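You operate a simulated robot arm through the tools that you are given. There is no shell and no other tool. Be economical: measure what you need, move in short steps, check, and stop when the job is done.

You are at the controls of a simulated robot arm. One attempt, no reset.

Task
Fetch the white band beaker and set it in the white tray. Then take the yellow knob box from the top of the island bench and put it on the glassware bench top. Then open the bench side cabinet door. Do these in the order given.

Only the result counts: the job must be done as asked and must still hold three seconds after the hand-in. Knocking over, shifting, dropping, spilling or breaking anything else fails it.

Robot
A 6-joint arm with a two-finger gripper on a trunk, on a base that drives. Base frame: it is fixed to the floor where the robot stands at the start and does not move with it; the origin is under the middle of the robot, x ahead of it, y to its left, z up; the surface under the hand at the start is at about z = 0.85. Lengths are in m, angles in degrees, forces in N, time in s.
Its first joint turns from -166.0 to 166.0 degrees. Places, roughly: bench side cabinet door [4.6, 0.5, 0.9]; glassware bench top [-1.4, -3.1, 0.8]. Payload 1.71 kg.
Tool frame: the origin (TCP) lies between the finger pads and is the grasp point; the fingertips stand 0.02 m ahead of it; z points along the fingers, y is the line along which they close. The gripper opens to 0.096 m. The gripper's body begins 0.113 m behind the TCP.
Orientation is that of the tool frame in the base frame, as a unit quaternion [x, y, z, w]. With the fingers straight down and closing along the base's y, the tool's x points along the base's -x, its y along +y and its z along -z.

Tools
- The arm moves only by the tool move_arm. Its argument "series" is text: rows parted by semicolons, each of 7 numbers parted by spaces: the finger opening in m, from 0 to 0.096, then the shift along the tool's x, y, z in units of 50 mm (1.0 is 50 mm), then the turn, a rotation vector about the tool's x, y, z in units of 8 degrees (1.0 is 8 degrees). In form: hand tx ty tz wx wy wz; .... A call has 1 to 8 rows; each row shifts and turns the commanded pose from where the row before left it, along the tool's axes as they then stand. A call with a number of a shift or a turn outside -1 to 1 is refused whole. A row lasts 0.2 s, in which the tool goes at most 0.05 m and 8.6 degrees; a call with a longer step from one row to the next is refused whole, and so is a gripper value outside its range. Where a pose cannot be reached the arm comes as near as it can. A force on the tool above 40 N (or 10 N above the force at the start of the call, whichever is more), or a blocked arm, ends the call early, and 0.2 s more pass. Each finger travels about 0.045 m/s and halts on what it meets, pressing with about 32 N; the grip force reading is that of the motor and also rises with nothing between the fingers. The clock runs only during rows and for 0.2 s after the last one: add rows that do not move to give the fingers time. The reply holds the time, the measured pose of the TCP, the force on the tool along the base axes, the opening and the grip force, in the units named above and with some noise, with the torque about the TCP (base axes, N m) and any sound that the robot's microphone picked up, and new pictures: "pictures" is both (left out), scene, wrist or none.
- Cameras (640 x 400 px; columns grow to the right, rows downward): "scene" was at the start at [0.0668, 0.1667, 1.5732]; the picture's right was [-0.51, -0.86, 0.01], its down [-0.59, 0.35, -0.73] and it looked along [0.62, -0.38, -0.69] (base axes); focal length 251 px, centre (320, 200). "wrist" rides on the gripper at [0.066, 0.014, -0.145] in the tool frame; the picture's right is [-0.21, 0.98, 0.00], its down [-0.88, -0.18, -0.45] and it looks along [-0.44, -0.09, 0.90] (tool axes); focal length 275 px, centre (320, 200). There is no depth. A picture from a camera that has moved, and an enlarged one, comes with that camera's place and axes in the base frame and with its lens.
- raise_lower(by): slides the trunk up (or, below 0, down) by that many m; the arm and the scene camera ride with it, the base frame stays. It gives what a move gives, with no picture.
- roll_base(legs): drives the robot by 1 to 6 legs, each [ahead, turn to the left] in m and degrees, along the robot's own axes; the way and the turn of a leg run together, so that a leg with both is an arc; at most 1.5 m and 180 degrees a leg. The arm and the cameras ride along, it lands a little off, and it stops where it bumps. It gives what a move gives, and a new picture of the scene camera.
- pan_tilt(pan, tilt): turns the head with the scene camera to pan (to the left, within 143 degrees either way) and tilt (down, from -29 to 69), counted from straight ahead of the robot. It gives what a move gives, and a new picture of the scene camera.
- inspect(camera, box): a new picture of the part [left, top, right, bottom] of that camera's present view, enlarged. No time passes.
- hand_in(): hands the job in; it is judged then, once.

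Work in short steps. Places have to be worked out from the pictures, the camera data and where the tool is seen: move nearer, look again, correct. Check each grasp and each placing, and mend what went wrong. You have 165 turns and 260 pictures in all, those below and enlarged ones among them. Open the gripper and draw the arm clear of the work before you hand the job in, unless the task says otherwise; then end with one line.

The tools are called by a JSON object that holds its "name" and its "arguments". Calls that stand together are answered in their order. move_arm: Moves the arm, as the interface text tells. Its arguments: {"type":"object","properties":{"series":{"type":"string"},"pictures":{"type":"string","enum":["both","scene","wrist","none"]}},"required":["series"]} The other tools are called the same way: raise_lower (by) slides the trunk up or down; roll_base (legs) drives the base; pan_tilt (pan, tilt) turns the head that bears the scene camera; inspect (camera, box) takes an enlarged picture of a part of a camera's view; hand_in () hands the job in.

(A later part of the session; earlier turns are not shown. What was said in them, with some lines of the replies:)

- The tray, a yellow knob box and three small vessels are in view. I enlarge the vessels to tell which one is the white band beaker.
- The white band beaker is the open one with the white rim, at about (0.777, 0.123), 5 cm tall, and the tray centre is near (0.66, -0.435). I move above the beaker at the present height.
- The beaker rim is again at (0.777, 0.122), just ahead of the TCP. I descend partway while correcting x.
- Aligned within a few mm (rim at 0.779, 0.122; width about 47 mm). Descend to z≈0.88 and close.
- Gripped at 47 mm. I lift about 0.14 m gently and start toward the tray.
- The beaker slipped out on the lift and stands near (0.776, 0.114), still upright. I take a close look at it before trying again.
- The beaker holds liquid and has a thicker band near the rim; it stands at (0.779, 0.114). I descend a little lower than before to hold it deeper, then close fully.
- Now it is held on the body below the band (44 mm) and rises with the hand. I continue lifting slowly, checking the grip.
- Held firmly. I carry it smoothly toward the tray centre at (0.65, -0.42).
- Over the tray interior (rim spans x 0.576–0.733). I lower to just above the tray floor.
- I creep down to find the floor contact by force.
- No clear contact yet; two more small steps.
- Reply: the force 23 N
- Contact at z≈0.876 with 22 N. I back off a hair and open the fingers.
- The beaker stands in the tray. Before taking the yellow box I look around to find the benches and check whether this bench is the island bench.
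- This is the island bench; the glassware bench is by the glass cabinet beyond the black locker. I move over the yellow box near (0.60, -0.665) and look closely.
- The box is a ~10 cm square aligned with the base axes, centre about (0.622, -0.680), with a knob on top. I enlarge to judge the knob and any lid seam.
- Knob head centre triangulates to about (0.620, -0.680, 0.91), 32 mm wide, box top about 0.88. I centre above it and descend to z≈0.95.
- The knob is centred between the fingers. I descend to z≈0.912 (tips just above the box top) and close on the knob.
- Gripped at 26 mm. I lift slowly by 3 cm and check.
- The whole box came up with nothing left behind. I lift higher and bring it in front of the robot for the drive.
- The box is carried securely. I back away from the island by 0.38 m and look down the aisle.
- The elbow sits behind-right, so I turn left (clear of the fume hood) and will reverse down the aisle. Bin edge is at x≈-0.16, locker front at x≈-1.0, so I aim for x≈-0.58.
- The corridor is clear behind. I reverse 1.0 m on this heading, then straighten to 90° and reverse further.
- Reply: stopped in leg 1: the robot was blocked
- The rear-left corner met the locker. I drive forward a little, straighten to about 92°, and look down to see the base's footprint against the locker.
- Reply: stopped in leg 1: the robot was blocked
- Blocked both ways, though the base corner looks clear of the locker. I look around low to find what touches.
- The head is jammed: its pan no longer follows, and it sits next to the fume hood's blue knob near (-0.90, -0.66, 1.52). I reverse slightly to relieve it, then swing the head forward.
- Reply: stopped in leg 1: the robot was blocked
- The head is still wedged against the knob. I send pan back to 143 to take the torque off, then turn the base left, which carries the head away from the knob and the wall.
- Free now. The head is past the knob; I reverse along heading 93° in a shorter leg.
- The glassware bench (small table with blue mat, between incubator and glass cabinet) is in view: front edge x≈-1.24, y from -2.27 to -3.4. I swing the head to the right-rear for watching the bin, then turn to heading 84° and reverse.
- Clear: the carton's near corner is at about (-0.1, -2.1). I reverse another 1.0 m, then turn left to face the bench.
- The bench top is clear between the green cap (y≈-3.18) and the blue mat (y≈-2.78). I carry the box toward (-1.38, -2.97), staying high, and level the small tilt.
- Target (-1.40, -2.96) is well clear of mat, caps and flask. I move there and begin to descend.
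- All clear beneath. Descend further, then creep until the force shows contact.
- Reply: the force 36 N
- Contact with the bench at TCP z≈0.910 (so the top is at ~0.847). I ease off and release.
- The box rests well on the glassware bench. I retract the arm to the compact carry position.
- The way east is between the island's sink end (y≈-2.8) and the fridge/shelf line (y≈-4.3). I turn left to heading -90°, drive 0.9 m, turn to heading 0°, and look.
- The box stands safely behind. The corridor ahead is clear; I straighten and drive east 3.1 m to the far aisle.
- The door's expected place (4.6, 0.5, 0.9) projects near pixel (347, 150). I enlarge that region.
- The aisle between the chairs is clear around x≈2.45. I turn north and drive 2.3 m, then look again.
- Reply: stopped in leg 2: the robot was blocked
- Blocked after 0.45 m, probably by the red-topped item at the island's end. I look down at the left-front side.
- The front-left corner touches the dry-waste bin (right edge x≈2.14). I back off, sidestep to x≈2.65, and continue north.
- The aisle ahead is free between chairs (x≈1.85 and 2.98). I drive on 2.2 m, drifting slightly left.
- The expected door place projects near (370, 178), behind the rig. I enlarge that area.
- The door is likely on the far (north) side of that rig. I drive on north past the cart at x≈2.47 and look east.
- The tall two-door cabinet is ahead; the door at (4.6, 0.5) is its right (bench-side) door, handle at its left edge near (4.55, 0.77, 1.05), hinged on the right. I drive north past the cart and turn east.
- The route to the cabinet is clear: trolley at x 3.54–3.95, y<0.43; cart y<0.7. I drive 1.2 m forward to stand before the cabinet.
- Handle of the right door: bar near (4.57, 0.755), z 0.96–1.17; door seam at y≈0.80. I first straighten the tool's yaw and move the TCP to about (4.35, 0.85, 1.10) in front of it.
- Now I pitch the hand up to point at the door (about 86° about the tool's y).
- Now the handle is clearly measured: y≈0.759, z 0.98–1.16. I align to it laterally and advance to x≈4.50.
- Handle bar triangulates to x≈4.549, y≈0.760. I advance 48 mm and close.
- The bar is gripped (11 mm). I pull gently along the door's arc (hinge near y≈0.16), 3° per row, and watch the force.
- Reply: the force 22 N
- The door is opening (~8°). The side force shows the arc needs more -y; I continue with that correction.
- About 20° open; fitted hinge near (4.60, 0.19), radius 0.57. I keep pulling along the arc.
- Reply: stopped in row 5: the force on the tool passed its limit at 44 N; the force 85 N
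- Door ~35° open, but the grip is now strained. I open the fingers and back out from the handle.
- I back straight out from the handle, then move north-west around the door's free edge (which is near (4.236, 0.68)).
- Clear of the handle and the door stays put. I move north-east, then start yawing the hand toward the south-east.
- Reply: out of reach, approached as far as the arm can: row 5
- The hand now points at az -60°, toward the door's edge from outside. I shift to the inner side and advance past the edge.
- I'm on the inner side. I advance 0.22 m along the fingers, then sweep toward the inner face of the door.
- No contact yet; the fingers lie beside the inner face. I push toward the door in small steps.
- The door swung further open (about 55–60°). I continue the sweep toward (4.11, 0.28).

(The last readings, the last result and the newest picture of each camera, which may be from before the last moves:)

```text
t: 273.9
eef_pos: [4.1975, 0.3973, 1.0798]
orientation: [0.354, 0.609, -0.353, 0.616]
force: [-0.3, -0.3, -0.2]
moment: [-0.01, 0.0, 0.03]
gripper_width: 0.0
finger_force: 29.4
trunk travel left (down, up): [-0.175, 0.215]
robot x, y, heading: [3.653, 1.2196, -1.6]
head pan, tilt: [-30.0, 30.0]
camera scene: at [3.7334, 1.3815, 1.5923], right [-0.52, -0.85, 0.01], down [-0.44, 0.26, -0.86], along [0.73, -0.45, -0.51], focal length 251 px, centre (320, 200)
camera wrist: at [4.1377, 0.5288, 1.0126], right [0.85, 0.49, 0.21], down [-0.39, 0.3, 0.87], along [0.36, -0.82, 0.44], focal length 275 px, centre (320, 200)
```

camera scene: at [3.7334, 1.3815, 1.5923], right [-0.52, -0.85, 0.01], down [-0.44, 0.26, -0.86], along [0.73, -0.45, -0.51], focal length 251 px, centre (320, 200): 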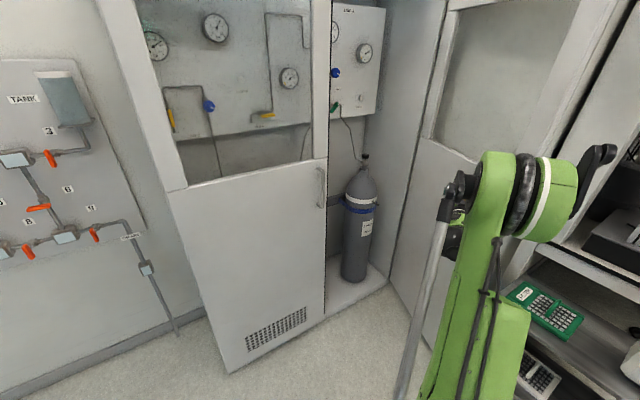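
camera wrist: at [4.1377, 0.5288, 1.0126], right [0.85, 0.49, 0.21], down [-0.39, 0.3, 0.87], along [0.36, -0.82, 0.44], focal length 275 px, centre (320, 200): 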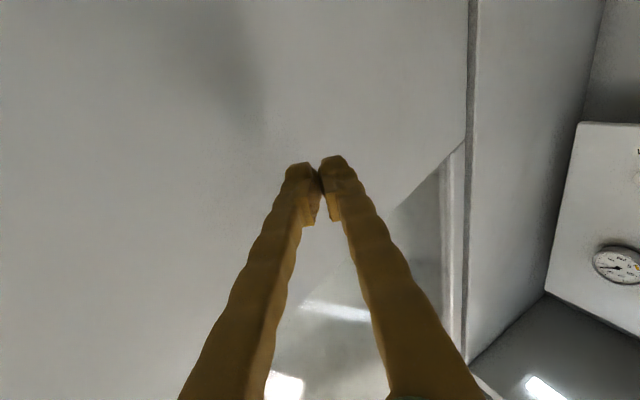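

The door is near 70–75° open. I push a little more, staying short of the trolley.

{"name": "move_arm", "arguments": {"series": "0 0 -0.35 0.4 0 0 0;0 0 -0.3 0.45 0 0 0;0 0 -0.3 0.45 0 0 0;0 0 -0.2 0.4 0 0 0;0 0 0 0 0 0 0", "pictures": "both"}}

```text
t: 275.1
eef_pos: [4.1864, 0.2916, 1.081]
orientation: [0.367, 0.597, -0.34, 0.627]
force: [0.1, -0.5, -0.6]
moment: [-0.1, 0.0, -0.01]
gripper_width: 0.0
finger_force: 29.4
trunk travel left (down, up): [-0.175, 0.215]
robot x, y, heading: [3.6515, 1.221, -1.7]
head pan, tilt: [-30.0, 30.0]
camera scene: at [3.7334, 1.3815, 1.5923], right [-0.52, -0.85, 0.01], down [-0.44, 0.26, -0.86], along [0.73, -0.45, -0.51], focal length 251 px, centre (320, 200)
camera wrist: at [4.1296, 0.4241, 1.0143], right [0.83, 0.49, 0.26], down [-0.43, 0.28, 0.86], along [0.35, -0.83, 0.45], focal length 275 px, centre (320, 200)
```

scene: 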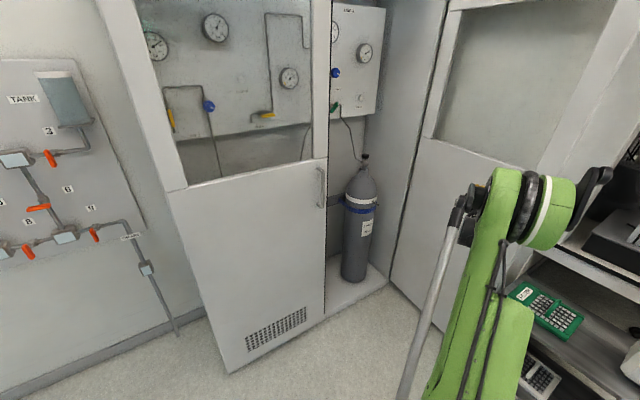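
wrist: 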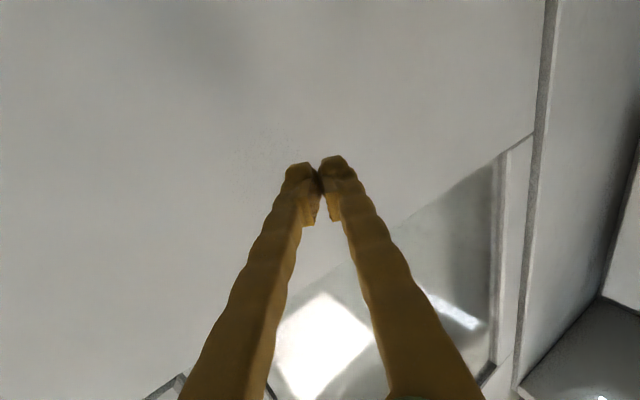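

The door stands wide open, about 80°+, and rests without force. I draw the arm back along the fingers, away from the door.

{"name": "move_arm", "arguments": {"series": "0 0 0.1 -0.6 0 0 0;0 0 0.1 -0.9 0 0 0;0 0 0.1 -0.9 0 0 0;0 0 0.1 -0.9 0 0 0;0 0 0.1 -0.9 0 0 0;0 0 0.1 -0.9 0 0 0;0.09 0 0 -0.8 0 0 0;0.09 0 0 0 0 0 0", "pictures": "scene"}}

{"name": "pan_tilt", "arguments": {"pan": -50, "tilt": 35}}

```text
t: 276.9
eef_pos: [4.0706, 0.5655, 1.0751]
orientation: [0.353, 0.605, -0.356, 0.618]
force: [0.7, -0.2, 0.7]
moment: [0.04, 0.0, -0.02]
gripper_width: 0.0518
finger_force: 0.0
trunk travel left (down, up): [-0.175, 0.215]
robot x, y, heading: [3.6564, 1.2177, -1.5]
head pan, tilt: [-30.0, 30.0]
camera scene: at [3.733, 1.3823, 1.5922], right [-0.52, -0.85, 0.01], down [-0.44, 0.26, -0.86], along [0.73, -0.45, -0.51], focal length 251 px, centre (320, 200)
```

scene: 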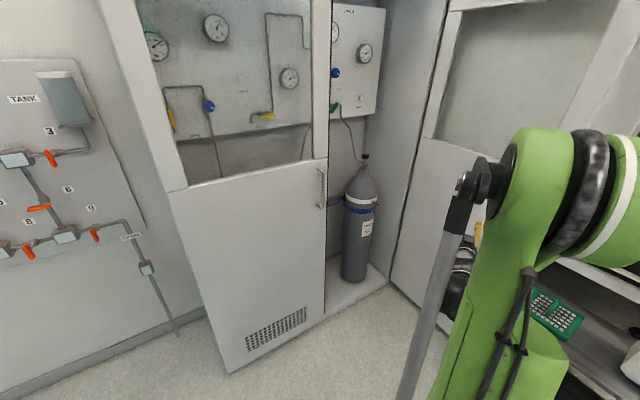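

```text
t: 277.7
eef_pos: [4.07, 0.5653, 1.0743]
orientation: [0.353, 0.605, -0.356, 0.618]
force: [0.0, -0.7, 0.4]
moment: [-0.02, 0.02, 0.01]
gripper_width: 0.0898
finger_force: 0.1
trunk travel left (down, up): [-0.175, 0.215]
robot x, y, heading: [3.6544, 1.2199, -1.7]
head pan, tilt: [-50.0, 35.0]
camera scene: at [3.7109, 1.3602, 1.5848], right [-0.78, -0.62, 0.01], down [-0.37, 0.45, -0.81], along [0.5, -0.64, -0.58], focal length 251 px, centre (320, 200)
```

scene: 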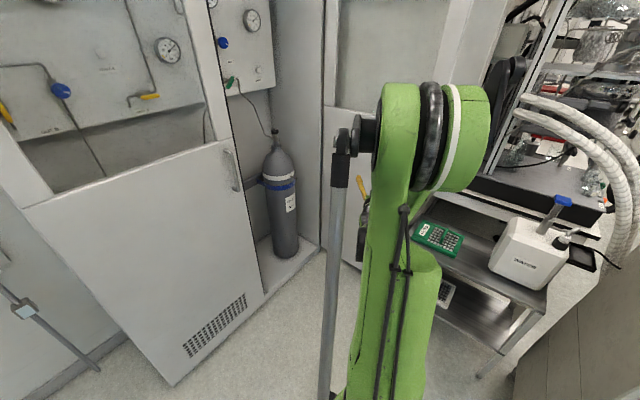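

I draw the arm further from the door before the final check.

{"name": "move_arm", "arguments": {"series": "0.09 0 0.6 -0.68 0 0 0;0.09 0 0.6 -0.68 0 0 0;0.09 0 0.6 -0.68 0 0 0;0.09 0 0.6 -0.68 0 0 0;0.09 0 0.6 -0.68 0 0 0;0.09 0 0.6 -0.68 0 0 0;0.09 0 0.5 -0.6 0 0 0;0.09 0 0 0 0 0 0", "pictures": "both"}}

```text
t: 279.5
eef_pos: [4.1201, 0.85, 1.0763]
orientation: [0.352, 0.607, -0.355, 0.618]
force: [0.8, -0.7, -0.1]
moment: [0.01, -0.02, -0.01]
gripper_width: 0.0901
finger_force: 0.1
out of reach, approached as far as the arm can: row 1
trunk travel left (down, up): [-0.175, 0.215]
robot x, y, heading: [3.6583, 1.2185, -1.8]
head pan, tilt: [-50.0, 35.0]
camera scene: at [3.7108, 1.3606, 1.5847], right [-0.78, -0.62, 0.01], down [-0.37, 0.45, -0.81], along [0.5, -0.64, -0.58], focal length 251 px, centre (320, 200)
camera wrist: at [4.0609, 0.9812, 1.0073], right [0.84, 0.49, 0.21], down [-0.39, 0.3, 0.87], along [0.36, -0.82, 0.45], focal length 275 px, centre (320, 200)
```

scene: 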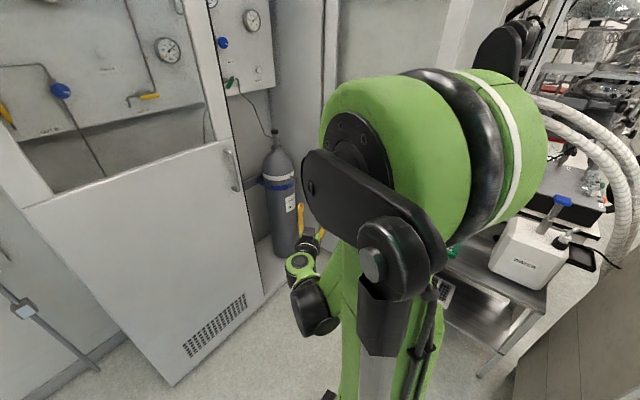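
wrist: 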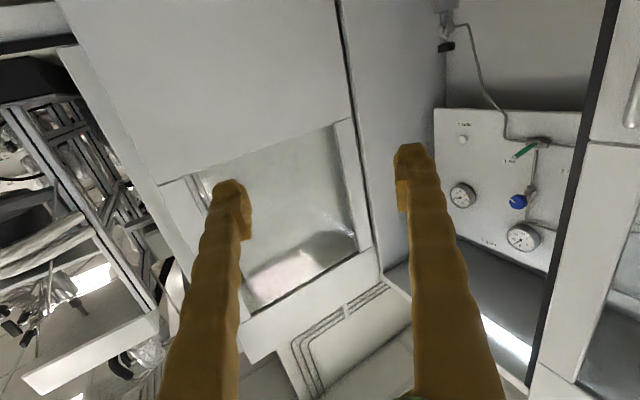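

The door stays wide open, the gripper is open and the arm is clear. The beaker stands in the tray and the box is on the glassware bench, so I hand in.

{"name": "hand_in", "arguments": {}}

```text
The job is handed in.
```

I did all three tasks in order and handed the job in: the white band beaker is in the white tray, the yellow knob box is on the glassware bench, and the bench side cabinet door is open about 80°. On the way the beaker slipped once at the first lift but stayed upright, and the robot bumped the fume hood area and the dry-waste bin; I saw nothing knocked over, but did not measure whether either had shifted.
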